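You operate a simulated robot arm through the tools that you are given. There is no shell and no other tool. Be economical: measure what you need, move in short steps, check, and stop when the job is done.

The job below is to be done with a simulated robot arm. You get a single attempt, and the scene is never put back.

Task
Put two of the bobbins from the top of the long table on the large blue panel. Press the zero button three times. Take the orange round tub and put it on the shelf of the small white table. Put the blue test bag from the top of the deep white table on the right shelf under the rail bench. Put the 130 kg orange packed bag from the top of the deep white table on the top of the table with the wood edge and the 90 kg orange packed bag on the middle shelf under the rail bench. Do these in any order.
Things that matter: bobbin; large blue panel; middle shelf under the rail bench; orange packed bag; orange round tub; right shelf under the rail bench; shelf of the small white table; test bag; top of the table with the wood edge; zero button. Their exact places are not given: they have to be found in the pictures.

The check looks at the end state, three seconds after you hand in, the way a careful person would. Anything else that was tipped, shoved, dropped, spilled or broken makes it a failure.

Robot
A 7-joint arm with a two-finger parallel gripper on a trunk, on a base that drives. Base frame: it is fixed to the floor where the robot stands at the start and does not move with it; the origin is under the middle of the robot, x ahead of it, y to its left, z up; the surface under the hand at the start is at about z = 0.92. Readings come in m, rad, newtons and seconds.
With the tool pointing down near the work surface it reaches from about 0.38 to 0.88 m from the robot's upright axis, wherever it stands. Its first joint turns from -2.897 to 2.897 rad. Places, roughly: bobbin [0.75, 0.25, 1]; large blue panel [1, -0.25, 1]; middle shelf under the rail bench [-2.1, -5.1, 0.5]; orange packed bag [1.25, -6.75, 0.75]; orange round tub (8x8x6 cm) [-0.8, 3.4, 0.9]; right shelf under the rail bench [-2.1, -4.2, 0.5]; shelf of the small white table [3.2, 1, 0.3]; test bag [1.5, -6.5, 0.75]; top of the table with the wood edge [0.3, -7.2, 0.8]; zero button [-1.9, -0.1, 0.9]. Payload 3.43 kg.
Tool frame: the origin (TCP) lies between the finger pads and is the grasp point; the fingertips stand 0.034 m ahead of it; z points along the fingers, y is the line along which they close. Largest opening 0.128 m; finger width 0.024, thickness 0.012; the body of the gripper, 0.048 by 0.13 m, starts 0.096 m behind the TCP.
Orientation is that of the tool frame in the base frame, as a unit quaternion [w, x, y, z]. With the fingers straight down and closing along the base's y, the tool's x points along the base's -x, its y along +y and its z along -z.

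Tools
- The arm moves only by the tool apply_moves. Its argument "deltas" is a list of rows, each a list of 7 numbers: the shift along the tool's x, y, z in mm, then the turn, a rotation vector about the tool's x, y, z in rad, then the opening, from 0 (shut) to 1 (fully open). In form: [[dx, dy, dz, ax, ay, az, gripper], ...]. A call has 1 to 10 rows; each row is the pose to reach, as a shift and turn from the pose commanded when the call began, along the tool's axes at that moment. Rows are played at 5 a second. More than 0.05 m and 0.15 rad between two rows, or a gripper value outside its range, and nothing of the call is played. A pose out of reach is approached as far as the arm can. The call stops where the force on the tool passes 40 N (or 10 N more than at its start, if that is more) or the arm is blocked; 0.2 s more then pass. The fingers move at their own pace (about 0.153 m/s each) and stop on an object; they squeeze with about 32 N. The grip force told is the motor's: it shows also when the fingers shut on nothing. Time passes only in rows, and 0.2 s behind the last, so rows that repeat a pose let the fingers close. It gives the time, the measured TCP pose, the force on the tool (base axes), the opening and the grip force at its end, in the units of the frame above (readings bear some noise), with the torque about the TCP (base axes, N m) and any sound that the robot's microphone picked up.
- Cameras (640 x 400 px; columns grow to the right, rows downward): "scene" is now at [0.1821, 0.0189, 1.5597]; the picture's right is [0.19, -0.98, -0.00], its down [-0.79, -0.15, -0.60] and it looks along [0.59, 0.11, -0.80] (base axes); focal length 250 px, centre (320, 200). "wrist" rides on the gripper at [0.076, -0.011, -0.16] in the tool frame; the picture's right is [0.15, 0.99, 0.00], its down [-0.88, 0.13, -0.46] and it looks along [-0.45, 0.07, 0.89] (tool axes); focal length 234 px, centre (320, 200).
- snapshot(camera): a new picture of that camera. It takes no simulated time.
- roll_base(legs): drives the robot by 1 to 6 legs, each [ahead, turn to the left] in m and rad, along the robot's own axes; the way and the turn of a leg run together, so that a leg with both is an arc; at most 1.5 m and 3.142 rad a leg. The arm and the cameras ride along, it lands a little off, and it stops where it bumps. It gives what a move gives.
- pan_tilt(pan, tilt): turns the head with the scene camera to pan (to the left, within 2.304 rad either way) and tilt (down, from -0.506 to 1.204), counted from straight ahead of the robot. It gives what a move gives.
- probe_pixels(camera, pixels): for up to 12 pixels [column, row] of the newest picture of that camera ("zoom" is the newest enlarged one), the place [x, y, z] in the base frame of the surface seen there, good to about 0.002 m, but the place of the scene camera against the robot may be out by one fixed shift of up to 0.018 m in any direction. It takes no simulated time.
- inspect(camera, box): a new picture of the part [left, top, right, bottom] of that camera's present view, enlarged. It takes no simulated time.
- hand_in(): hands the job in; it is judged then, once.

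Go step by step. Measure first, check grasps and placings, and put right what went wrong. The budget is 131 turns and 152 pictures, counting those below and the enlarged ones. Unless the task says otherwise, let go and move clear before handing in.

The tools are called after "Request:" as a command line: name --pt "numbers of a row" for each row, then --argument value for the rest, lists and objects as JSON in quotes. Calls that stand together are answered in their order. apply_moves: Moves the arm, as the interface text tells. Its arguments: {"type":"object","properties":{"deltas":{"type":"array"}},"required":["deltas"]} The other tools are called the same way: roll_base (legs) drives the base; pan_tilt (pan, tilt) turns the head that bears the scene camera; snapshot (camera) takes a picture; probe_pixels (camera, pixels) gives the place of the surface under pixels of a picture; inspect (camera, box) takes an enlarged picture of a part of a camera's view; hand_in () hands the job in.

At the start:

```text
time: 0.0
eef_pos: [0.5469, -0.1099, 1.1821]
tool_rot: [0.0, 0.0, 1.0, 0.0]
force: [0.6, -0.3, -0.6]
ft_torque: [0.0, 0.03, -0.01]
grip_width: 0.1282
grasp_force: 0.1
robot x, y, heading: [0.0, -0.0032, 0.003]
head pan, tilt: [0.187, 0.927]
```

scene: 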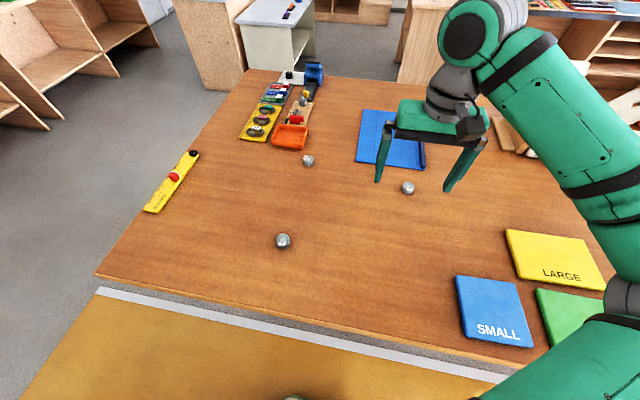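
wrist: 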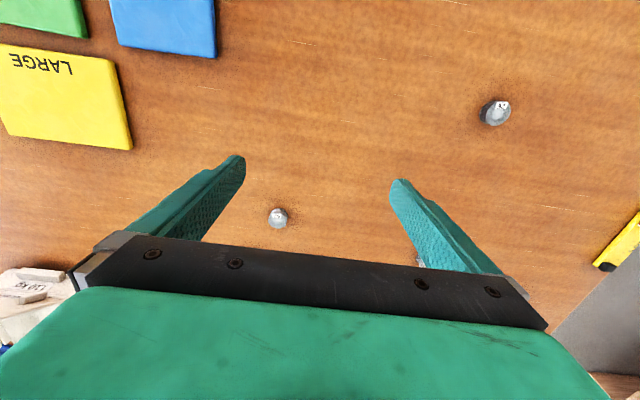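

The scene shows three bobbins at about (283,241), (308,160), (408,187), and the large blue panel at (390,140). I measure these and enlarge the view.

Request:
inspect --camera "scene" --box '[240, 60, 480, 260]'

Request:
probe_pixels --camera "scene" --pixels '[[283, 238], [308, 158], [408, 185], [365, 112], [358, 158], [422, 168], [375, 150], [300, 245], [320, 168], [425, 195]]'

Request:
probe_pixels --camera "wrist" --pixels '[[278, 214], [495, 110], [278, 222], [495, 118], [300, 200]]'

```text
2.00 times, centred on (360, 160) of scene
```

zoom: 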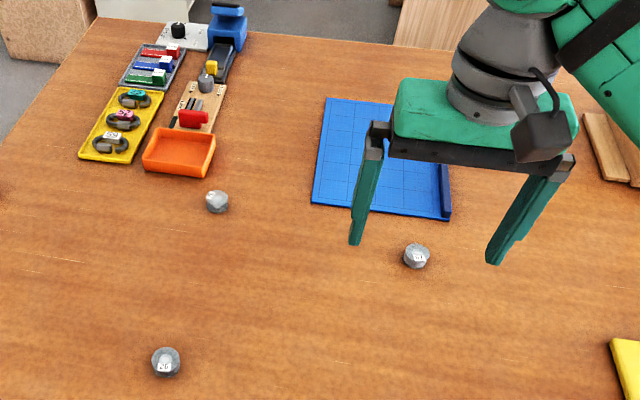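

```text
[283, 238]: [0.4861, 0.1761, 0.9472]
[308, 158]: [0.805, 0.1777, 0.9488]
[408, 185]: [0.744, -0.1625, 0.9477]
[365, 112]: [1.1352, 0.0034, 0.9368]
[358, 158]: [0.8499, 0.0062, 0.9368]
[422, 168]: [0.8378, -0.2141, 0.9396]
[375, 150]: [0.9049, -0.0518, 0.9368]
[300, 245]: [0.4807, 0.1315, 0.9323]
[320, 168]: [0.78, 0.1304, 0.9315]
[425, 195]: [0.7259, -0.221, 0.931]
```

```text
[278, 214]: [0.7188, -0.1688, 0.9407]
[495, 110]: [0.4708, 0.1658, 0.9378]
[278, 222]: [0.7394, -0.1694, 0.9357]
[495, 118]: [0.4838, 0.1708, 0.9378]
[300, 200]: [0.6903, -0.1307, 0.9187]
```

Wrist probes put the table at z≈0.919 (the scene camera reads about 0.012 too high). I enlarge the wrist view to get the centres of the bobbins.

Request:
inspect --camera "wrist" --box '[240, 80, 540, 260]'

```text
2.13 times, centred on (390, 170) of wrist
```

zoom: 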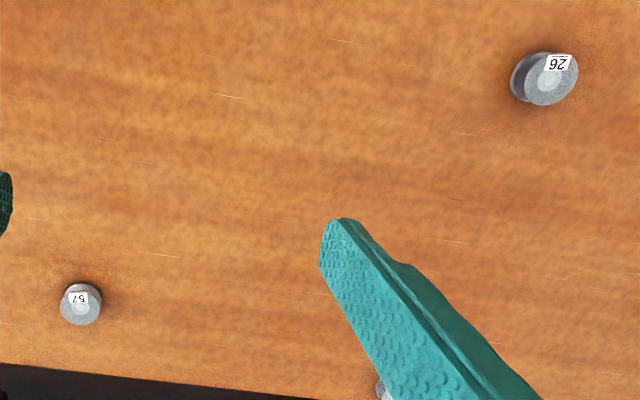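

Request:
probe_pixels --camera "zoom" --pixels '[[80, 290], [80, 305], [80, 320], [65, 303], [97, 305], [553, 80], [545, 100], [572, 75], [528, 82]]'

```text
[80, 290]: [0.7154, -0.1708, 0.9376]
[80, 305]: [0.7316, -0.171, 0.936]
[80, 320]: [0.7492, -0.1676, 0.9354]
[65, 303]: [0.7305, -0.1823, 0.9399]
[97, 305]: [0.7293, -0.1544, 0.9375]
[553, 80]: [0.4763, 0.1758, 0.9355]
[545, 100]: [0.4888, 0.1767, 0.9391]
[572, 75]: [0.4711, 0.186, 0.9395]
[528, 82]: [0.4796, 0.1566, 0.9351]
```

Bobbin "57" is centred near (0.732,-0.169), bobbin "26" near (0.477,0.172); tops are at 0.938. I move above "57" and check.

Request:
apply_moves --pt "-31 -10 26 0 0 0 0.6" --pt "-62 -20 52 0 0 0 0.6" --pt "-93 -30 78 0 0 0 0.6" --pt "-124 -40 104 0 0 0 0.6" --pt "-155 -50 130 0 0 0 0.6" --pt "-185 -59 155 0 0 0 0.6" --pt "-185 -59 155 0 0 0 0.6"

Request:
snapshot --camera "wrist"

```text
time: 1.6
eef_pos: [0.7302, -0.1688, 1.0278]
tool_rot: [0.0, 0.0, 1.0, 0.001]
force: [-0.5, 0.6, -0.7]
ft_torque: [0.0, 0.0, 0.0]
grip_width: 0.0767
grasp_force: 0.0
robot x, y, heading: [-0.0023, -0.0012, 0.006]
head pan, tilt: [0.187, 0.927]
```

```text
147 pictures are left
```

wrist: 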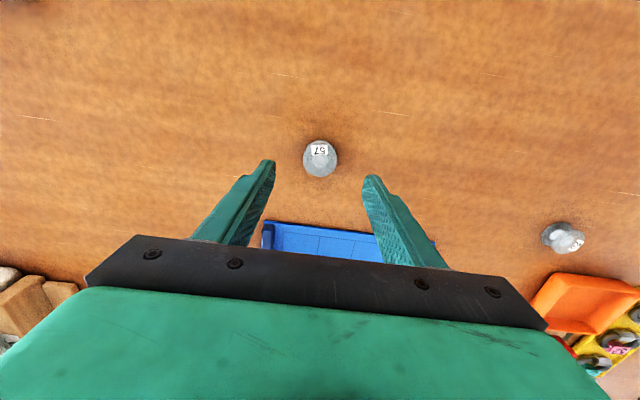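

The bobbin "57" at (320,158) lies between the fingers. I go down 72 mm, close, and lift.

Request:
apply_moves --pt "-2 0 40 0 0 0 0.6" --pt "-2 0 70 0 0 0 0.6" --pt "-2 0 72 0 0 0 0.6" --pt "-2 0 72 0 0 0 0.1" --pt "-2 0 72 0 0 0 0.1" --pt "-2 0 72 0 0 0 0.1" --pt "-2 0 40 0 0 0 0.1" --pt "-2 0 0 0 0 0 0.1"

Request:
snapshot --camera "wrist"

```text
time: 3.4
eef_pos: [0.7333, -0.1686, 1.0268]
tool_rot: [-0.001, 0.0, 1.0, 0.0]
force: [1.0, -0.8, 0.6]
ft_torque: [0.03, 0.01, 0.0]
grip_width: 0.0362
grasp_force: 32.0
robot x, y, heading: [-0.0012, -0.001, 0.001]
head pan, tilt: [0.187, 0.927]
```

```text
146 pictures are left
```

wrist: 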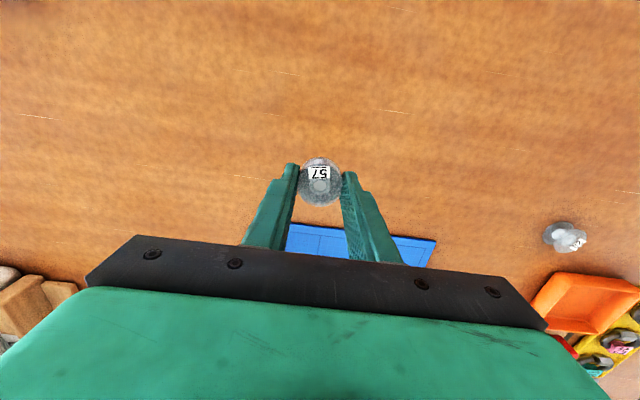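

The bobbin is held (width 0.036). I move it toward the panel and measure the panel from the wrist.

Request:
apply_moves --pt "-40 15 0 0 0 0 0.1" --pt "-80 40 0 0 0 0 0.1" --pt "-120 68 0 0 0 0 0.1" --pt "-150 78 0 0 0 0 0.1" --pt "-150 78 0 0 0 0 0.1"

Request:
snapshot --camera "wrist"

Request:
snapshot --camera "scene"

```text
time: 4.6
eef_pos: [0.8789, -0.0886, 1.0276]
tool_rot: [0.0, -0.001, 1.0, 0.0]
force: [-0.1, -1.5, 0.4]
ft_torque: [0.02, -0.04, 0.01]
grip_width: 0.036
grasp_force: 31.8
out of reach, approached as far as the arm can: row 4, 5
robot x, y, heading: [-0.0007, -0.0018, 0.002]
head pan, tilt: [0.187, 0.927]
```

```text
145 pictures are left
```

wrist: 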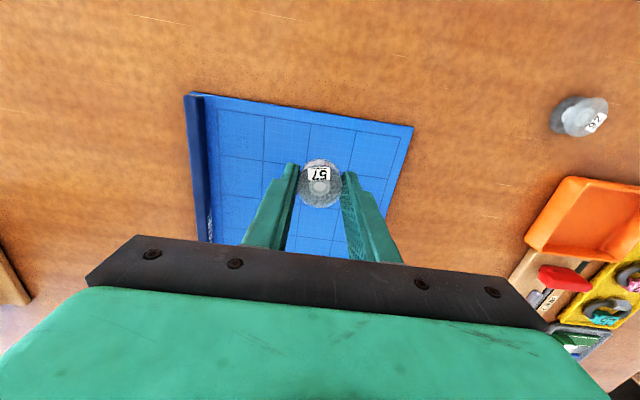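

```text
144 pictures are left
```

scene: 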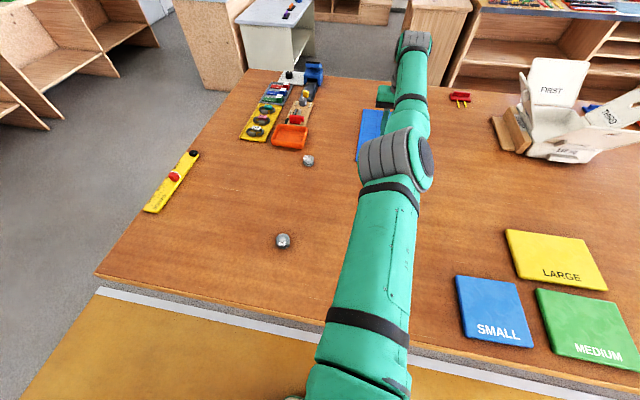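

The bobbin hangs over the blue grid panel's near part (TCP x=0.879). I probe the panel edges with the wrist.

Request:
probe_pixels --camera "wrist" --pixels '[[240, 108], [330, 118], [400, 131], [270, 150], [380, 170], [198, 105], [215, 140], [300, 80]]'

```text
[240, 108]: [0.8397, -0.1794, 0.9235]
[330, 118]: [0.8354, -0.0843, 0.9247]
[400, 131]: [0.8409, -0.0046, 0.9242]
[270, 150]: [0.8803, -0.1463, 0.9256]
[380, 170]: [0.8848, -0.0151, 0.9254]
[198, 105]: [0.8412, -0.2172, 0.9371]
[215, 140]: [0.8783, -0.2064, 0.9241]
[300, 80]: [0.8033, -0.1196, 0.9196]
```

The panel begins at x≈0.83 with its top at 0.925. I set the bobbin down at about (0.867,-0.12).

Request:
apply_moves --pt "15 -31 20 0 0 0 0.1" --pt "15 -31 55 0 0 0 0.1" --pt "15 -31 65 0 0 0 0.1" --pt "15 -31 65 0 0 0 0.1"

Request:
snapshot --camera "wrist"

```text
time: 5.6
eef_pos: [0.8618, -0.1206, 0.9604]
tool_rot: [0.0, 0.0, 1.0, 0.001]
force: [-1.0, 0.9, -1.3]
ft_torque: [0.01, -0.01, -0.04]
grip_width: 0.0359
grasp_force: 32.4
robot x, y, heading: [-0.0042, 0.0042, 0.002]
head pan, tilt: [0.187, 0.927]
```

```text
143 pictures are left
```

wrist: 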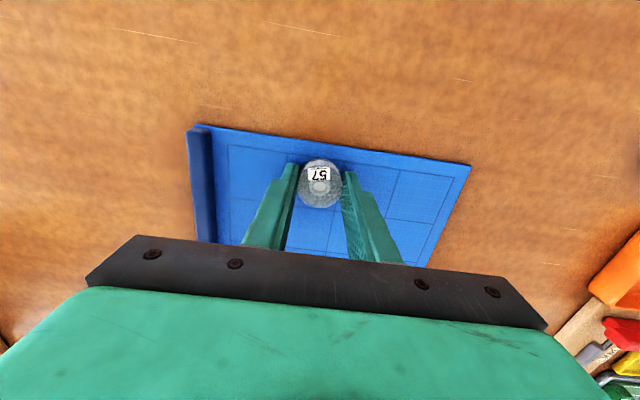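

The bobbin is down on the panel, inside the near edge. I release, lift, and go toward bobbin "26".

Request:
apply_moves --pt "0 0 1 0 0 0 0.4" --pt "0 0 0 0 0 0 0.4" --pt "0 0 -40 0 0 0 0.4" --pt "0 0 -80 0 0 0 0.5" --pt "40 25 -90 0 0 0 0.6" --pt "80 50 -90 0 0 0 0.6" --pt "120 75 -90 0 0 0 0.6" --pt "160 100 -90 0 0 0 0.6" --pt "200 125 -90 0 0 0 0.6"

Request:
apply_moves --pt "40 28 0 0 0 0 0.6" --pt "80 56 0 0 0 0 0.6" --pt "120 84 0 0 0 0 0.6" --pt "150 110 0 0 0 0 0.6" --pt "178 140 0 0 0 0 0.6" --pt "185 168 0 0 0 0 0.6" --pt "185 168 0 0 0 0 0.6"

Request:
snapshot --camera "wrist"

Request:
snapshot --camera "scene"

```text
time: 7.6
eef_pos: [0.6648, 0.0019, 1.0515]
tool_rot: [-0.001, 0.001, 1.0, 0.0]
force: [-0.1, -0.2, -0.2]
ft_torque: [-0.01, -0.03, 0.0]
grip_width: 0.0768
grasp_force: 0.0
robot x, y, heading: [0.0025, 0.0047, 0.002]
head pan, tilt: [0.187, 0.927]
```

```text
time: 9.2
eef_pos: [0.4799, 0.1712, 1.0528]
tool_rot: [0.0, 0.0, 1.0, 0.0]
force: [-0.3, -0.4, 0.5]
ft_torque: [0.03, 0.01, 0.0]
grip_width: 0.0767
grasp_force: 0.0
robot x, y, heading: [-0.0013, 0.0026, 0.0]
head pan, tilt: [0.187, 0.927]
```

```text
142 pictures are left
```

wrist: 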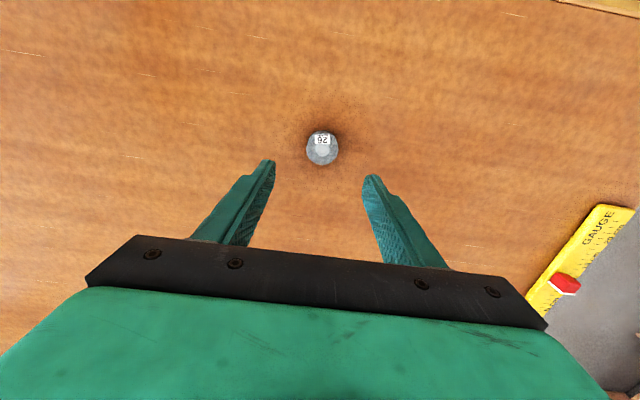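

```text
141 pictures are left
```

scene: 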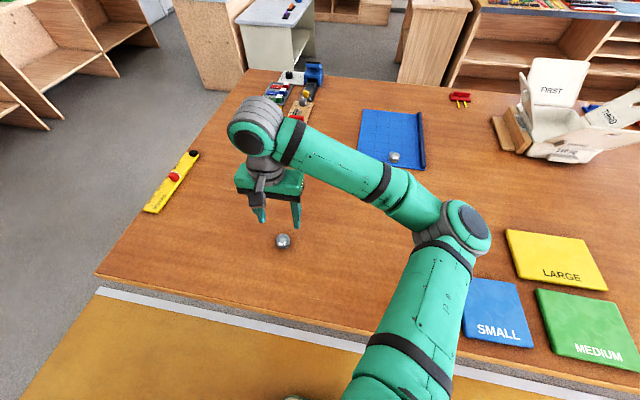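

Bobbin "57" rests on the panel at (395,157), and "26" is centred in the wrist view at (322,148). I check its place, then grasp.

Request:
probe_pixels --camera "wrist" --pixels '[[322, 150], [322, 134], [322, 162], [309, 150], [336, 150]]'

```text
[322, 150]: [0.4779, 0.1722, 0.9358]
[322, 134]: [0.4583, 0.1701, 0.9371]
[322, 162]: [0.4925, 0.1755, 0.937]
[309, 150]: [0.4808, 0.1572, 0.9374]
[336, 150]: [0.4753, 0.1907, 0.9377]
```

Request:
apply_moves --pt "3 2 45 0 0 0 0.6" --pt "3 2 85 0 0 0 0.6" --pt "3 2 97 0 0 0 0.6" --pt "3 2 97 0 0 0 0.1" --pt "3 2 97 0 0 0 0.1" --pt "3 2 97 0 0 0 0.1" --pt "3 2 50 0 0 0 0.1" --pt "3 2 5 0 0 0 0.1"

Request:
apply_moves --pt "-44 -20 0 0 0 0 0.1" --pt "-88 -40 0 0 0 0 0.1" --pt "-132 -60 0 0 0 0 0.1" --pt "-176 -80 0 0 0 0 0.1" --pt "-220 -100 0 0 0 0 0.1" --pt "-264 -120 0 0 0 0 0.1" --pt "-308 -145 0 0 0 0 0.1" --pt "-345 -175 0 0 0 0 0.1" --pt "-391 -195 0 0 0 0 0.1" --pt "-391 -213 0 0 0 0 0.1"

Request:
snapshot --camera "wrist"

```text
time: 11.0
eef_pos: [0.4756, 0.1731, 1.047]
tool_rot: [-0.001, -0.001, 1.0, 0.0]
force: [0.1, -0.3, 0.0]
ft_torque: [-0.02, 0.0, 0.03]
grip_width: 0.0361
grasp_force: 31.8
robot x, y, heading: [0.0055, 0.0021, -0.001]
head pan, tilt: [0.187, 0.927]
```

```text
refused: row 7 steps farther than a row can; nothing moved
```

```text
140 pictures are left
```

wrist: 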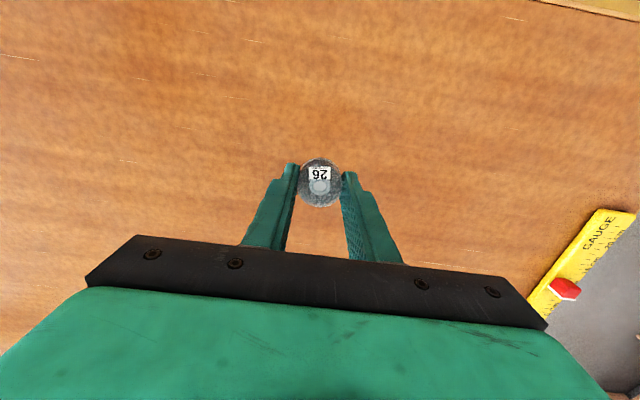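

The second bobbin is held; the transport call was refused for an oversize step, so I replay it with smaller steps.

Request:
apply_moves --pt "-42 -22 0 0 0 0 0.1" --pt "-84 -44 0 0 0 0 0.1" --pt "-126 -66 0 0 0 0 0.1" --pt "-168 -88 0 0 0 0 0.1" --pt "-210 -110 0 0 0 0 0.1" --pt "-252 -132 0 0 0 0 0.1" --pt "-294 -154 0 0 0 0 0.1" --pt "-336 -176 0 0 0 0 0.1" --pt "-375 -200 0 0 0 0 0.1" --pt "-388 -216 0 0 0 0 0.1"

Request:
apply_moves --pt "0 0 0 0 0 0 0.1" --pt "0 0 40 0 0 0 0.1" --pt "0 0 75 0 0 0 0.1" --pt "0 0 86 0 0 0 0.1" --pt "0 0 86 0 0 0 0.1"

Request:
snapshot --camera "wrist"

```text
time: 13.2
eef_pos: [0.8654, -0.0395, 1.0462]
tool_rot: [-0.001, 0.0, 1.0, 0.0]
force: [0.8, -0.8, -0.9]
ft_torque: [0.04, 0.07, 0.0]
grip_width: 0.0359
grasp_force: 32.2
robot x, y, heading: [0.0045, -0.0004, -0.003]
head pan, tilt: [0.187, 0.927]
```

```text
time: 14.4
eef_pos: [0.8615, -0.0394, 0.962]
tool_rot: [0.001, 0.0, 1.0, 0.0]
force: [-0.8, -0.4, -0.8]
ft_torque: [0.01, 0.0, -0.02]
grip_width: 0.036
grasp_force: 31.6
robot x, y, heading: [-0.0001, 0.0019, 0.002]
head pan, tilt: [0.187, 0.927]
```

```text
139 pictures are left
```

wrist: 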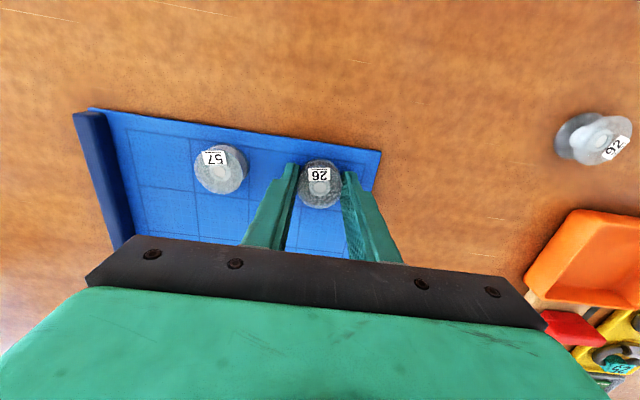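

Bobbin "26" stands on the panel beside "57". I lower 1 mm, release, lift and retract.

Request:
apply_moves --pt "0 0 1 0 0 0 0.4" --pt "0 0 0 0 0 0 0.4" --pt "0 0 -40 0 0 0 0.4" --pt "0 0 -80 0 0 0 0.4" --pt "20 0 -125 0 0 0 0.4" --pt "45 0 -165 0 0 0 0.4" --pt "80 0 -195 0 0 0 0.4" --pt "125 0 -215 0 0 0 0.4" --pt "170 0 -230 0 0 0 0.4" --pt "215 0 -240 0 0 0 0.4"

Request:
apply_moves --pt "45 0 0 0 0 0 0.3" --pt "90 0 0 0 0 0 0.2" --pt "135 0 0 0 0 0 0.1" --pt "180 0 0 0 0 0 0" --pt "200 0 0 0 0 0 0"

Request:
snapshot --camera "scene"

Request:
pan_tilt --pan 2.3 --tilt 0.4

Request:
snapshot --camera "scene"

Request:
pan_tilt --pan 1.2 --tilt 0.4

Request:
snapshot --camera "scene"

Request:
pan_tilt --pan -1.2 --tilt 0.4

Request:
snapshot --camera "scene"

Request:
pan_tilt --pan -2.3 --tilt 0.4

Request:
snapshot --camera "scene"

```text
time: 16.6
eef_pos: [0.6463, -0.0428, 1.2021]
tool_rot: [0.0, 0.0, 1.0, 0.0]
force: [-0.3, 0.5, -0.2]
ft_torque: [-0.03, 0.04, -0.01]
grip_width: 0.0512
grasp_force: 0.1
robot x, y, heading: [0.0022, 0.0023, -0.004]
head pan, tilt: [0.187, 0.927]
```

```text
time: 17.8
eef_pos: [0.4467, -0.0433, 1.2012]
tool_rot: [0.0, 0.0, 1.0, 0.001]
force: [-0.1, -0.2, -0.1]
ft_torque: [-0.03, 0.01, -0.02]
grip_width: 0.0001
grasp_force: 32.1
robot x, y, heading: [0.0011, 0.0011, -0.0]
head pan, tilt: [0.187, 0.927]
```

```text
138 pictures are left
```

scene: 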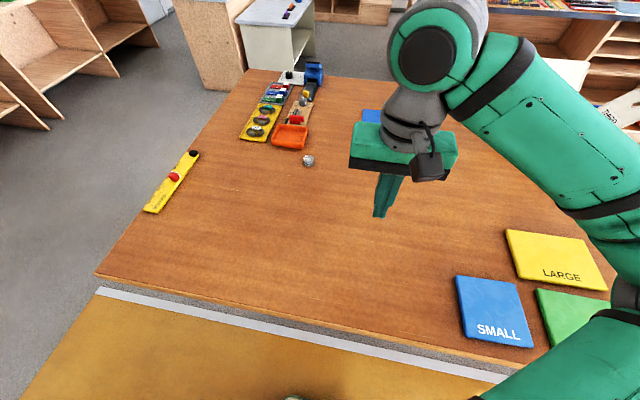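

```text
time: 19.8
eef_pos: [0.4464, -0.0426, 1.2027]
tool_rot: [0.0, -0.001, 1.0, 0.0]
force: [0.0, 0.4, 0.5]
ft_torque: [-0.03, -0.02, 0.01]
grip_width: 0.0001
grasp_force: 32.2
robot x, y, heading: [-0.0007, 0.0013, -0.003]
head pan, tilt: [2.3, 0.4]
```

```text
137 pictures are left
```

scene: 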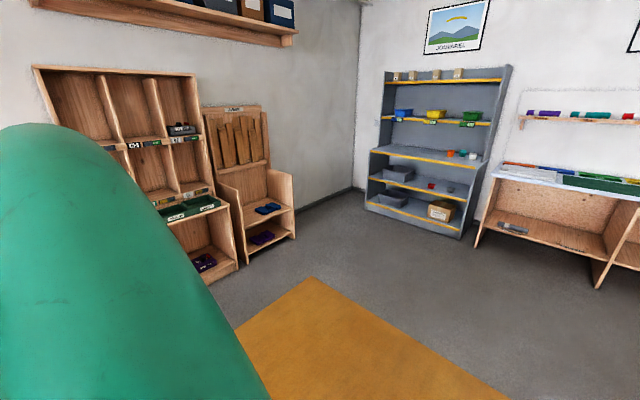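

```text
time: 21.1
eef_pos: [0.4457, -0.0437, 1.2025]
tool_rot: [0.0, 0.0, 1.0, 0.0]
force: [-0.5, -1.1, 0.3]
ft_torque: [0.01, -0.01, 0.0]
grip_width: 0.0
grasp_force: 32.0
robot x, y, heading: [-0.0001, 0.0016, -0.001]
head pan, tilt: [1.201, 0.4]
```

```text
136 pictures are left
```

scene: 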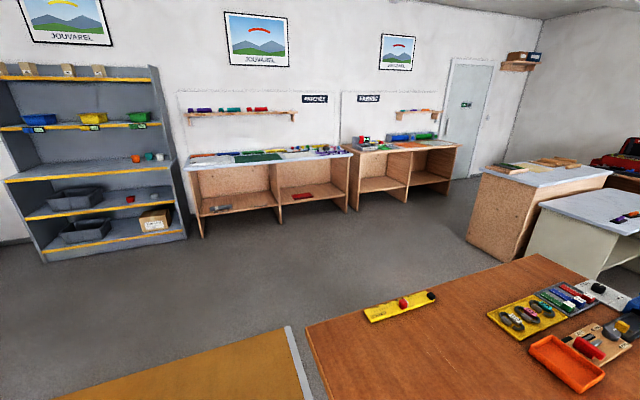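

```text
time: 23.3
eef_pos: [0.4461, -0.0443, 1.2018]
tool_rot: [0.0, 0.0, 1.0, -0.001]
force: [-0.3, 0.1, 1.1]
ft_torque: [-0.04, 0.02, 0.02]
grip_width: 0.0002
grasp_force: 31.7
robot x, y, heading: [0.0001, 0.0005, 0.001]
head pan, tilt: [-1.201, 0.4]
```

```text
135 pictures are left
```

scene: 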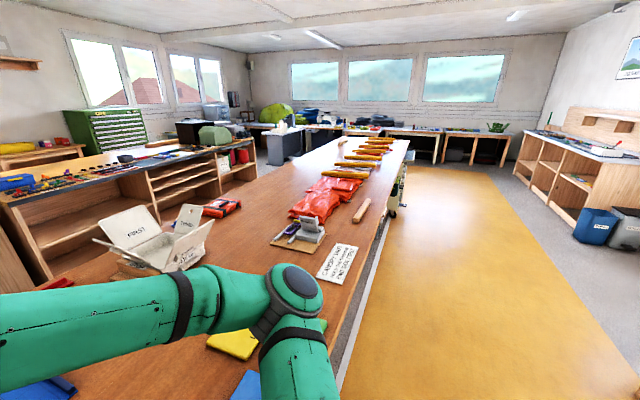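

```text
time: 24.7
eef_pos: [0.4469, -0.0444, 1.2016]
tool_rot: [0.0, 0.0, 1.0, 0.0]
force: [-0.6, -0.5, 0.3]
ft_torque: [0.01, 0.03, -0.01]
grip_width: 0.0
grasp_force: 32.0
robot x, y, heading: [-0.0007, 0.0017, 0.004]
head pan, tilt: [-2.3, 0.4]
```

```text
134 pictures are left
```

scene: 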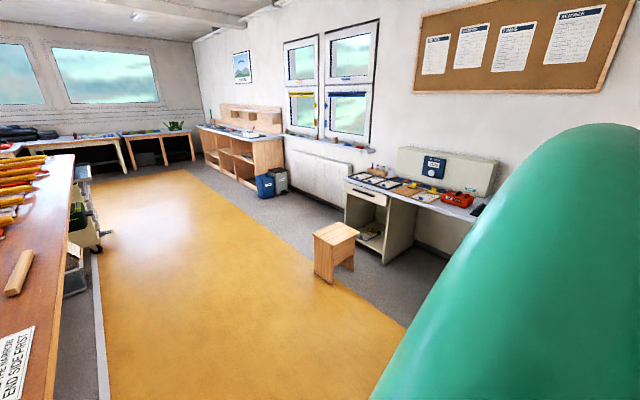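

Bobbins are done. The tub is probably the orange object on the middle board of the grey rack at (135,157) in the left view. I back off the table, turn left and drive nearer.

Request:
roll_base --legs '[[-0.4, 0], [0, 1.73], [1.5, 0], [0.4, 0]]'

Request:
pan_tilt --pan 0 --tilt 0.5

Request:
snapshot --camera "scene"

```text
time: 41.2
eef_pos: [-0.8349, 2.3193, 1.201]
tool_rot: [-0.001, 0.774, -0.634, 0.0]
force: [0.4, -0.1, 0.7]
ft_torque: [0.02, -0.03, 0.02]
grip_width: 0.0
grasp_force: 32.3
robot x, y, heading: [-0.7891, 1.8736, 1.777]
head pan, tilt: [-2.3, 0.4]
```

```text
time: 43.4
eef_pos: [-0.835, 2.3198, 1.2016]
tool_rot: [0.0, 0.774, -0.634, 0.001]
force: [1.7, 0.0, -0.5]
ft_torque: [0.02, -0.04, -0.02]
grip_width: 0.0
grasp_force: 31.6
robot x, y, heading: [-0.7891, 1.8724, 1.772]
head pan, tilt: [0.0, 0.499]
```

```text
133 pictures are left
```

scene: 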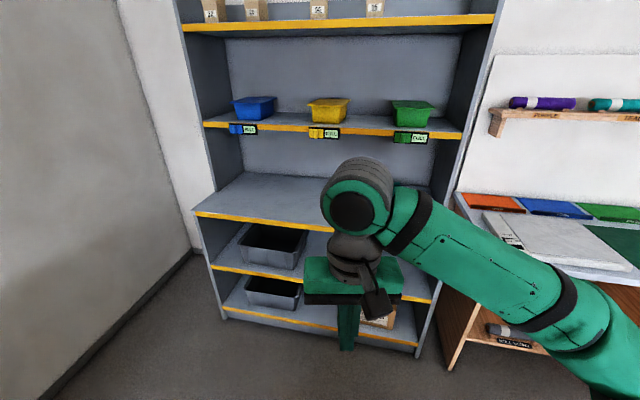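

The arm hides the tub; I move the hand left 240 mm and look again.

Request:
apply_moves --pt "0 45 -10 0 0 0 0" --pt "0 90 -20 0 0 0 0" --pt "0 135 -20 0 0 0 0" --pt "0 180 -20 0 0 0 0" --pt "0 225 -20 0 0 0 0" --pt "0 260 -20 0 0 0 0"

Request:
snapshot --camera "scene"

Request:
snapshot --camera "wrist"

```text
time: 44.8
eef_pos: [-1.0906, 2.2681, 1.2201]
tool_rot: [0.0, 0.773, -0.634, 0.0]
force: [0.5, 1.2, 0.5]
ft_torque: [-0.03, 0.04, 0.01]
grip_width: 0.0002
grasp_force: 32.1
robot x, y, heading: [-0.7902, 1.8773, 1.766]
head pan, tilt: [0.0, 0.499]
```

```text
132 pictures are left
```

scene: 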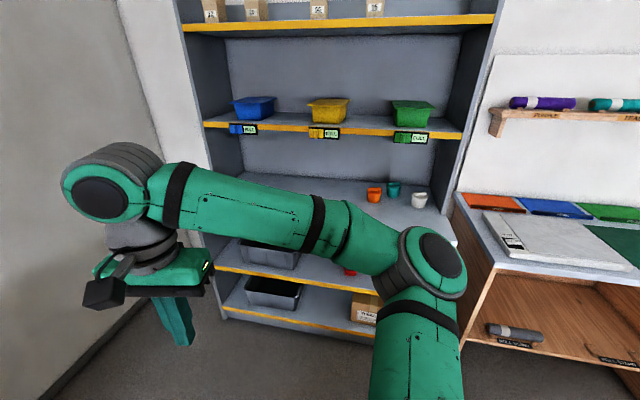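

```text
131 pictures are left
```

wrist: 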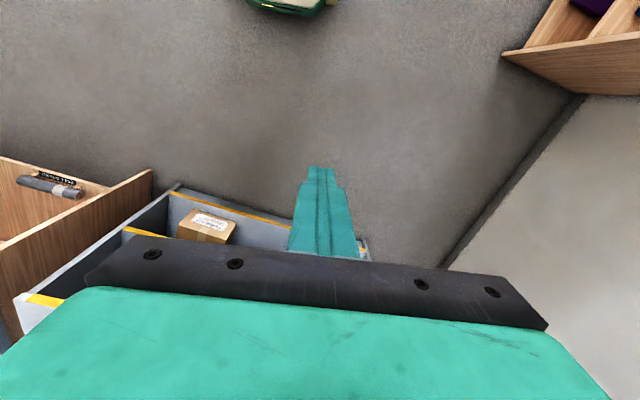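

The tub stands at about (374,194). I enlarge and probe it and the rack boards.

Request:
inspect --camera "scene" --box '[320, 100, 480, 240]'

Request:
probe_pixels --camera "scene" --pixels '[[374, 195], [374, 188], [374, 201], [393, 190], [419, 198], [420, 231], [400, 215], [440, 134], [330, 129], [350, 208], [330, 205], [470, 225]]'

```text
2.86 times, centred on (400, 170) of scene
```

zoom: 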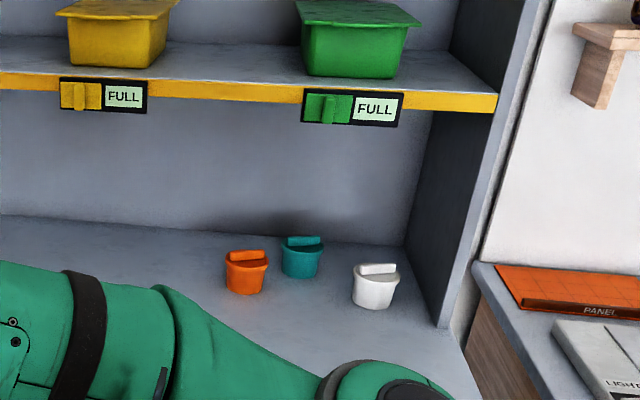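

```text
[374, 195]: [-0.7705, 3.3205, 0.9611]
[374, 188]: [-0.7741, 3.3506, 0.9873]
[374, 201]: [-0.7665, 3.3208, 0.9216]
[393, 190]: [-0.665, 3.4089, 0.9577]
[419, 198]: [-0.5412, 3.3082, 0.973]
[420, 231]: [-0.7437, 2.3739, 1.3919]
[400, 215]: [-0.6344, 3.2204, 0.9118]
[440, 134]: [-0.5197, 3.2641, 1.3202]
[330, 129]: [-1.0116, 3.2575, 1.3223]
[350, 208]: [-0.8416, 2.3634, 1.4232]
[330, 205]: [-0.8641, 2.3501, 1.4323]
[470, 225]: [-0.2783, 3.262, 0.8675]
```

The tub is at about (-0.77,3.35), board z≈0.90, with a teal tub 0.11 m to its right. Before picking a grasp tilt, I look at the destination shelf from here and at the rack from the wrist side.

Request:
pan_tilt --pan -1.99 --tilt 0.25

Request:
inspect --camera "scene" --box '[200, 80, 500, 300]'

Request:
snapshot --camera "scene"

```text
time: 46.7
eef_pos: [-1.0912, 2.2683, 1.2189]
tool_rot: [0.0, 0.773, -0.634, 0.0]
force: [0.0, -1.0, 0.2]
ft_torque: [0.02, 0.02, -0.01]
grip_width: 0.0001
grasp_force: 32.1
robot x, y, heading: [-0.7889, 1.8752, 1.765]
head pan, tilt: [-1.99, 0.25]
```

```text
1.82 times, centred on (350, 190) of scene
```

zoom: 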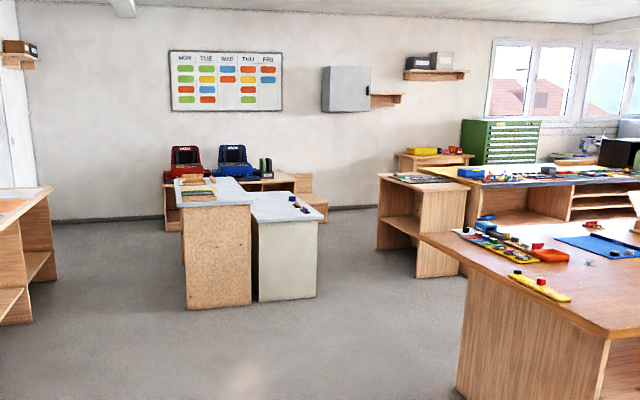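

```text
128 pictures are left
```

scene: 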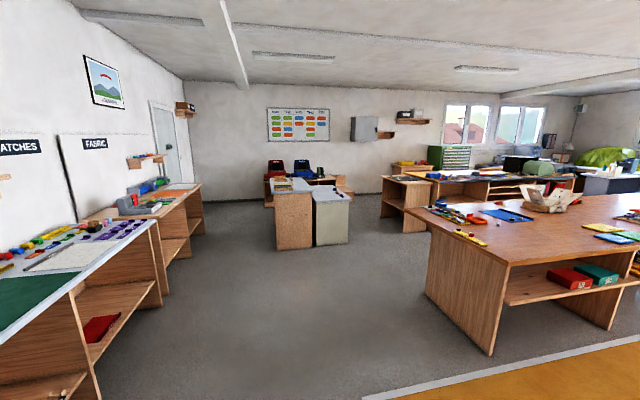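

The white table's shelf side will be viewed later; a 60° forward tilt suits both rack and under-table placing. I square up to the rack and drive 0.45 m closer.

Request:
roll_base --legs '[[0, -0.195], [0.45, 0]]'

Request:
pan_tilt --pan 0 --tilt 0.6

Request:
snapshot --camera "scene"

```text
time: 50.2
eef_pos: [-1.0057, 2.7689, 1.2185]
tool_rot: [0.0, -0.707, 0.708, 0.001]
force: [-0.5, 0.2, 0.7]
ft_torque: [0.0, 0.0, -0.01]
grip_width: 0.0
grasp_force: 31.9
robot x, y, heading: [-0.7917, 2.3271, 1.567]
head pan, tilt: [-1.99, 0.25]
```

```text
time: 52.1
eef_pos: [-1.0059, 2.7695, 1.2196]
tool_rot: [0.0, -0.707, 0.707, 0.0]
force: [0.2, -0.4, -0.4]
ft_torque: [0.01, 0.02, -0.01]
grip_width: 0.0
grasp_force: 31.8
robot x, y, heading: [-0.7903, 2.3253, 1.569]
head pan, tilt: [0.0, 0.6]
```

```text
127 pictures are left
```

scene: 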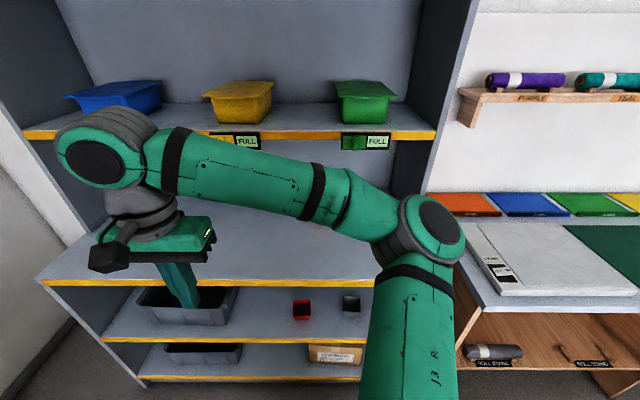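

I rotate the tool 60° to point forward-down while bringing the hand in front of the tub.

Request:
apply_moves --pt "-10 -26 5 0 -0.12 0 0.2" --pt "-25 -55 15 0 -0.25 0 0.5" --pt "-50 -85 35 0 -0.38 0 0.8" --pt "-80 -115 60 0 -0.51 0 1" --pt "-110 -145 85 0 -0.64 0 1" --pt "-140 -175 110 0 -0.78 0 1" --pt "-165 -205 130 0 -0.92 0 1" --pt "-185 -231 150 0 -1.05 0 1" --pt "-185 -231 150 0 -1.05 0 1"

Request:
snapshot --camera "scene"

Request:
snapshot --camera "wrist"

```text
time: 54.1
eef_pos: [-0.7705, 2.954, 1.069]
tool_rot: [0.355, -0.611, 0.613, 0.353]
force: [0.2, -0.1, 0.5]
ft_torque: [-0.03, 0.01, -0.01]
grip_width: 0.1282
grasp_force: 0.0
robot x, y, heading: [-0.7914, 2.3228, 1.564]
head pan, tilt: [0.0, 0.6]
```

```text
126 pictures are left
```

scene: 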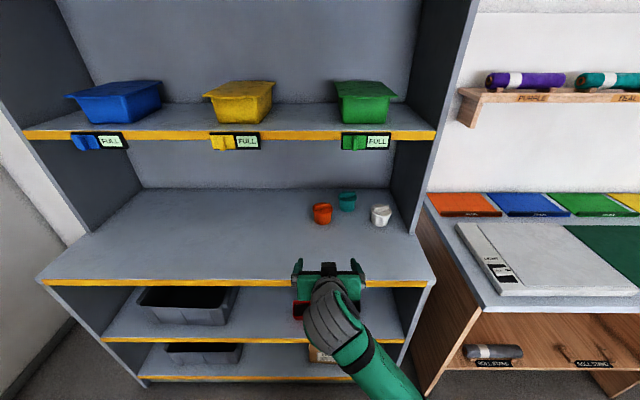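

```text
125 pictures are left
```

wrist: 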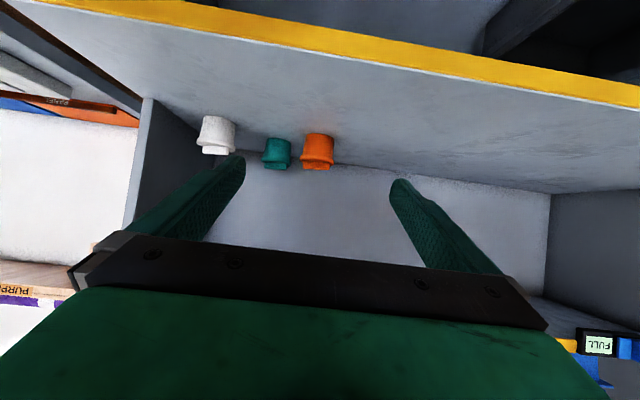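

The wrist view shows the orange tub at (318,150), nearly centred. I probe it, the board and its neighbours.

Request:
inspect --camera "wrist" --box '[180, 90, 360, 200]'

Request:
probe_pixels --camera "wrist" --pixels '[[318, 145], [304, 146], [332, 146], [318, 136], [318, 160], [277, 150], [265, 150], [290, 150], [215, 130], [318, 110], [318, 45]]'

```text
3.56 times, centred on (270, 145) of wrist
```

zoom: 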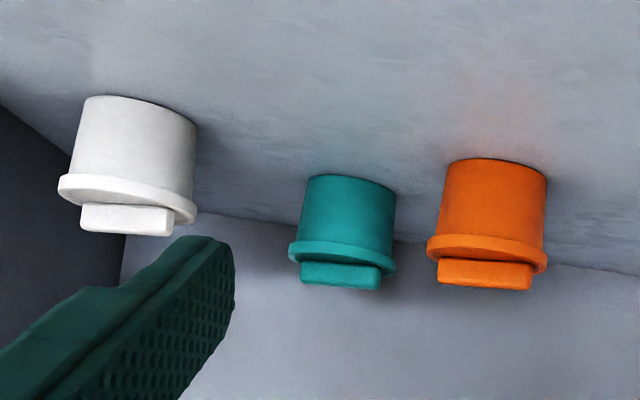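

```text
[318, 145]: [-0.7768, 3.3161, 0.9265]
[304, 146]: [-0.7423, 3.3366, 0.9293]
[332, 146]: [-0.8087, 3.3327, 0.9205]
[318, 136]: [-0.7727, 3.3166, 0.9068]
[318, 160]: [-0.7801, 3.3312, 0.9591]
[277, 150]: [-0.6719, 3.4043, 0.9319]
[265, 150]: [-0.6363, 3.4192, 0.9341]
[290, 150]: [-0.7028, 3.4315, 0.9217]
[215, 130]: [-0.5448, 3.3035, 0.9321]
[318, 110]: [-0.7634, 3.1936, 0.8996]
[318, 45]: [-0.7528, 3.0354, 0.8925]
```

Tub centre ≈(-0.775,3.35), body from 0.90 to 0.945, board front near y=3.02. I drive 0.22 m forward with the hand raised above the board.

Request:
roll_base --legs '[[0.22, 0]]'

Request:
snapshot --camera "wrist"

Request:
probe_pixels --camera "wrist" --pixels '[[318, 145], [300, 146], [336, 146], [318, 160], [318, 110]]'

```text
time: 55.8
eef_pos: [-0.7701, 3.1752, 1.0693]
tool_rot: [0.355, -0.612, 0.612, 0.354]
force: [1.0, -0.6, -0.1]
ft_torque: [0.0, 0.0, -0.01]
grip_width: 0.1279
grasp_force: 0.1
robot x, y, heading: [-0.791, 2.5428, 1.566]
head pan, tilt: [0.0, 0.6]
```

```text
123 pictures are left
```

wrist: 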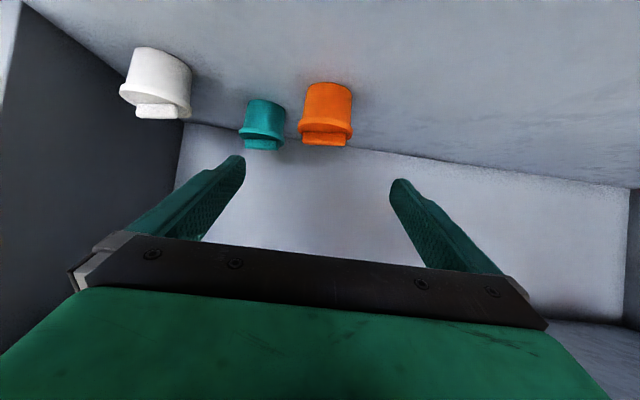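

```text
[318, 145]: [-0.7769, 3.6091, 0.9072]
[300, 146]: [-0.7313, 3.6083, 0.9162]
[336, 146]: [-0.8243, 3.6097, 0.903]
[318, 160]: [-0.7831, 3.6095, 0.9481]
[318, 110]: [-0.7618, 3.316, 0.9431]
```

Request:
probe_pixels --camera "wrist" --pixels '[[306, 100], [328, 95], [350, 104], [327, 115], [327, 130], [299, 123], [351, 126], [327, 60]]'

```text
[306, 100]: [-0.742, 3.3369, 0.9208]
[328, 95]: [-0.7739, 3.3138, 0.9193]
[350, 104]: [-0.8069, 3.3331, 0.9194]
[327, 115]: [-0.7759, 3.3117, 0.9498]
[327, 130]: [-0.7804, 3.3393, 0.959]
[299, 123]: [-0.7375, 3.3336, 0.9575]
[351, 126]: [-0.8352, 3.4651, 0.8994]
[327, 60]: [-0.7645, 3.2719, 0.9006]
```

The tub centre is (-0.776,3.35), rim radius 0.04 at z≈0.95. I advance along the tool axis with the fingers straddling it (opening 0.85).

Request:
apply_moves --pt "8 5 35 0 0 0 0.85" --pt "19 5.5 75 0 0 0 0.85" --pt "19 5.5 115 0 0 0 0.85" --pt "19 5.5 150 0 0 0 0.85" --pt "19 5.5 185 0 0 0 0.85" --pt "19 5.5 210 0 0 0 0.85" --pt "19 5.5 226 0 0 0 0.85" --pt "19 5.5 226 0 0 0 0.85"

Request:
snapshot --camera "wrist"

Request:
inspect --camera "scene" --box '[200, 100, 480, 300]'

```text
time: 57.6
eef_pos: [-0.7771, 3.364, 0.9394]
tool_rot: [0.354, -0.612, 0.613, 0.354]
force: [0.0, 0.2, 0.2]
ft_torque: [0.0, 0.01, 0.0]
grip_width: 0.1088
grasp_force: 0.1
robot x, y, heading: [-0.7896, 2.5471, 1.571]
head pan, tilt: [0.0, 0.6]
```

```text
122 pictures are left
```

wrist: 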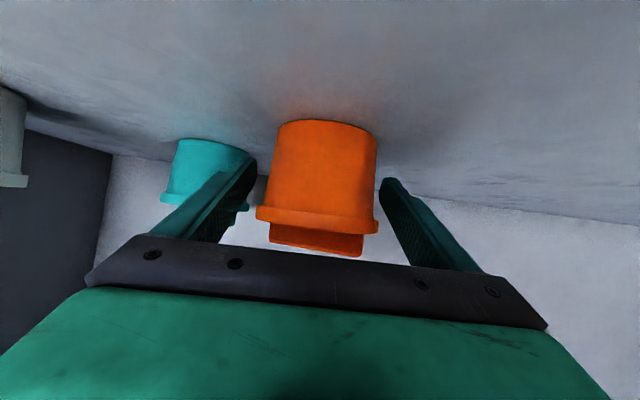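

```text
2.00 times, centred on (340, 200) of scene
```

zoom: 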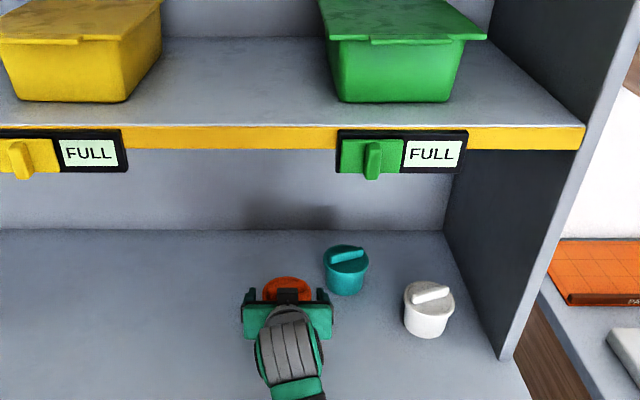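

The fingers straddle the tub with the teal one clear. I close and lift 60 mm straight up.

Request:
apply_moves --pt "0 0 0 0 0 0 0.6" --pt "0 0 0 0 0 0 0.4" --pt "0 0 0 0 0 0 0.4" --pt "0 0 0 0 0 0 0.4" --pt "-17 0 -10 0 0 0 0.4" --pt "-35 0 -20 0 0 0 0.4" --pt "-52 0 -30 0 0 0 0.4" --pt "-52 0 -30 0 0 0 0.4"

Request:
snapshot --camera "wrist"

Request:
inspect --camera "scene" --box '[200, 100, 480, 300]'

```text
time: 59.4
eef_pos: [-0.7772, 3.3636, 0.9985]
tool_rot: [0.355, -0.611, 0.612, 0.355]
force: [1.3, 0.1, -1.4]
ft_torque: [0.02, -0.05, 0.02]
grip_width: 0.0852
grasp_force: 32.1
robot x, y, heading: [-0.7912, 2.546, 1.569]
head pan, tilt: [0.0, 0.6]
```

```text
120 pictures are left
```

wrist: 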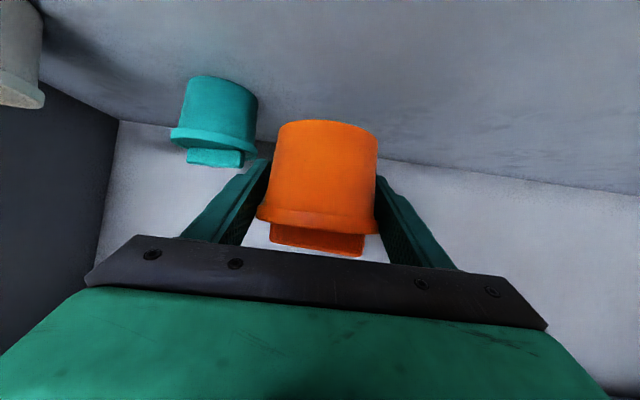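

```text
2.00 times, centred on (340, 200) of scene
```

zoom: 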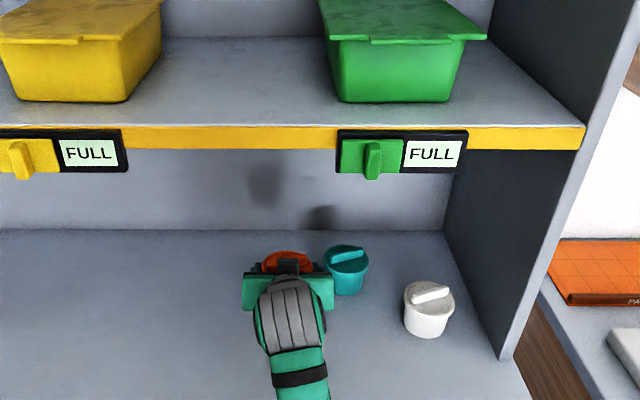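

The tub is held and clear of the board. I back out 0.6 m, pull the arm in, turn and drive toward the small white table.

Request:
roll_base --legs '[[-0.6, 0]]'

Request:
apply_moves --pt "2 0 -40 0 0 0 0.4" --pt "5 0 -80 0 0 0 0.4" --pt "8 0 -120 0 0 0 0.4" --pt "10 0 -160 0 0 0 0.4" --pt "12 0 -200 0 0 0 0.4" --pt "15 0 -240 0 0 0 0.4" --pt "17 0 -280 0 0 0 0.4"

Request:
roll_base --legs '[[0, -1.95], [1.35, 0], [1.25, 0]]'

Request:
pan_tilt --pan 0 --tilt 0.5

Request:
snapshot --camera "scene"

Request:
snapshot --camera "wrist"

```text
time: 62.8
eef_pos: [-0.772, 2.7696, 0.9984]
tool_rot: [0.356, -0.608, 0.615, 0.353]
force: [-0.5, 1.1, -1.1]
ft_torque: [0.02, 0.01, 0.01]
grip_width: 0.085
grasp_force: 31.8
robot x, y, heading: [-0.7942, 1.9474, 1.557]
head pan, tilt: [0.0, 0.6]
```

```text
time: 64.4
eef_pos: [-0.7737, 2.5434, 1.1258]
tool_rot: [0.356, -0.608, 0.616, 0.352]
force: [1.2, -0.3, -0.9]
ft_torque: [0.02, -0.03, -0.01]
grip_width: 0.085
grasp_force: 31.9
out of reach, approached as far as the arm can: row 7
robot x, y, heading: [-0.7939, 1.9514, 1.56]
head pan, tilt: [0.0, 0.6]
```

```text
time: 82.7
eef_pos: [2.19, 0.601, 1.127]
tool_rot: [0.489, 0.188, 0.845, -0.109]
force: [0.1, 0.5, -0.8]
ft_torque: [-0.01, -0.04, 0.02]
grip_width: 0.0849
grasp_force: 32.5
robot x, y, heading: [1.6592, 0.8637, -0.438]
head pan, tilt: [0.0, 0.6]
```

```text
time: 83.4
eef_pos: [2.1889, 0.6023, 1.1268]
tool_rot: [0.489, 0.189, 0.845, -0.11]
force: [0.6, -0.2, -0.9]
ft_torque: [-0.03, 0.02, 0.02]
grip_width: 0.0847
grasp_force: 31.9
robot x, y, heading: [1.6595, 0.8682, -0.441]
head pan, tilt: [0.0, 0.499]
```

```text
118 pictures are left
```

scene: 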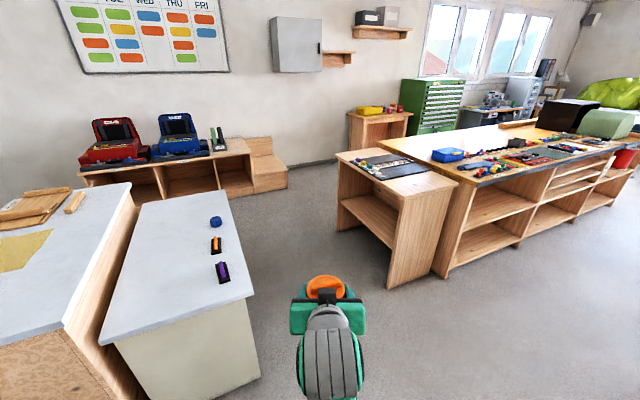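

```text
117 pictures are left
```

wrist: 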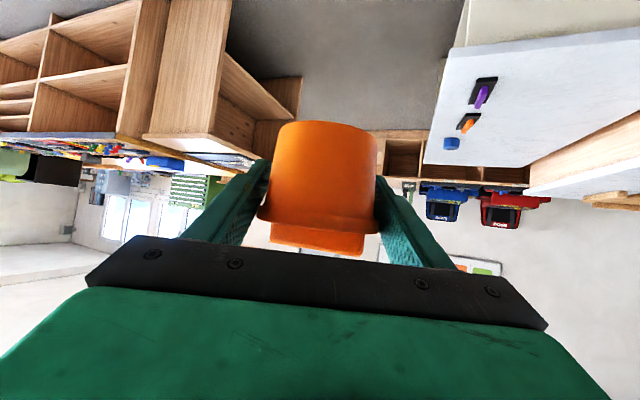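

Plenty of room lies between the white table and the wood units. I probe the white table's top and corners to plan a stand facing its right (-y) side.

Request:
probe_pixels --camera "scene" --pixels '[[102, 338], [245, 288], [225, 195], [150, 205], [255, 330], [262, 375], [345, 160], [455, 190], [390, 285], [285, 185], [235, 250]]'

```text
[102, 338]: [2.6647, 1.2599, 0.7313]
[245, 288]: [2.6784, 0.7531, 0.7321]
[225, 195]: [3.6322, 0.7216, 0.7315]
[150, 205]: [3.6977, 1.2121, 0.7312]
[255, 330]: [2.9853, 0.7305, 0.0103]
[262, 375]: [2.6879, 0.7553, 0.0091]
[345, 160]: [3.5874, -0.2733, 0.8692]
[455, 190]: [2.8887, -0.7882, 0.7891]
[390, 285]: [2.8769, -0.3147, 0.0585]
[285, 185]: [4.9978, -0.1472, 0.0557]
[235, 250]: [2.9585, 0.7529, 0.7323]
```

The white table spans x 2.66–3.65, y 0.74–1.25, top 0.72; a 1 m aisle lies on its -y side. I drive to (2.35,0.25) and look under it.

Request:
roll_base --legs '[[0, -0.26], [0.93, 0], [0, 0.7]]'

Request:
pan_tilt --pan 0.6 --tilt 0.6

Request:
snapshot --camera "scene"

```text
time: 91.3
eef_pos: [2.9578, 0.2342, 1.1273]
tool_rot: [0.501, 0.008, 0.866, -0.005]
force: [-0.1, -0.2, -1.2]
ft_torque: [0.02, -0.02, -0.03]
grip_width: 0.0846
grasp_force: 32.2
robot x, y, heading: [2.3623, 0.2591, -0.016]
head pan, tilt: [0.0, 0.499]
```

```text
time: 92.3
eef_pos: [2.9581, 0.2359, 1.1267]
tool_rot: [0.501, 0.008, 0.866, -0.005]
force: [-0.6, -0.2, -1.5]
ft_torque: [0.01, 0.0, -0.03]
grip_width: 0.0847
grasp_force: 32.2
robot x, y, heading: [2.3669, 0.2624, -0.017]
head pan, tilt: [0.6, 0.6]
```

```text
116 pictures are left
```

scene: 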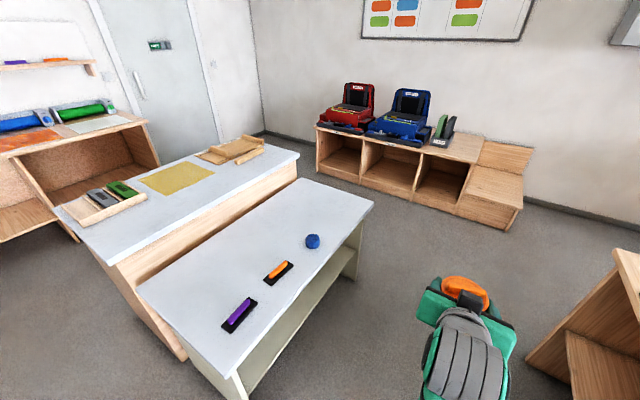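

The open -y side shows a shelf strip at about (300,310). I probe it.

Request:
inspect --camera "scene" --box '[200, 200, 400, 400]'

Request:
probe_pixels --camera "scene" --pixels '[[300, 310], [280, 340], [330, 285], [350, 240], [320, 265], [360, 262], [240, 385], [290, 335]]'

```text
2.00 times, centred on (300, 300) of scene
```

zoom: 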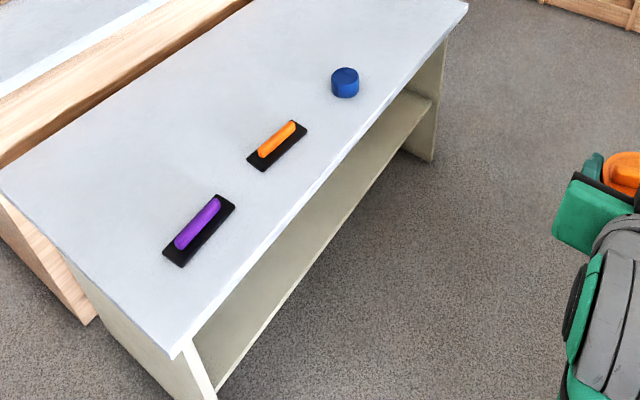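

```text
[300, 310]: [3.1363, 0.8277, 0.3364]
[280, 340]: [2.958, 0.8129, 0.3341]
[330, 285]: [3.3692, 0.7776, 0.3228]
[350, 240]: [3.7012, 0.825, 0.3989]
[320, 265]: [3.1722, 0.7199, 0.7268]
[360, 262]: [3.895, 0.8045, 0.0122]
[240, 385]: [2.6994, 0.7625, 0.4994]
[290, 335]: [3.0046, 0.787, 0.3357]
```

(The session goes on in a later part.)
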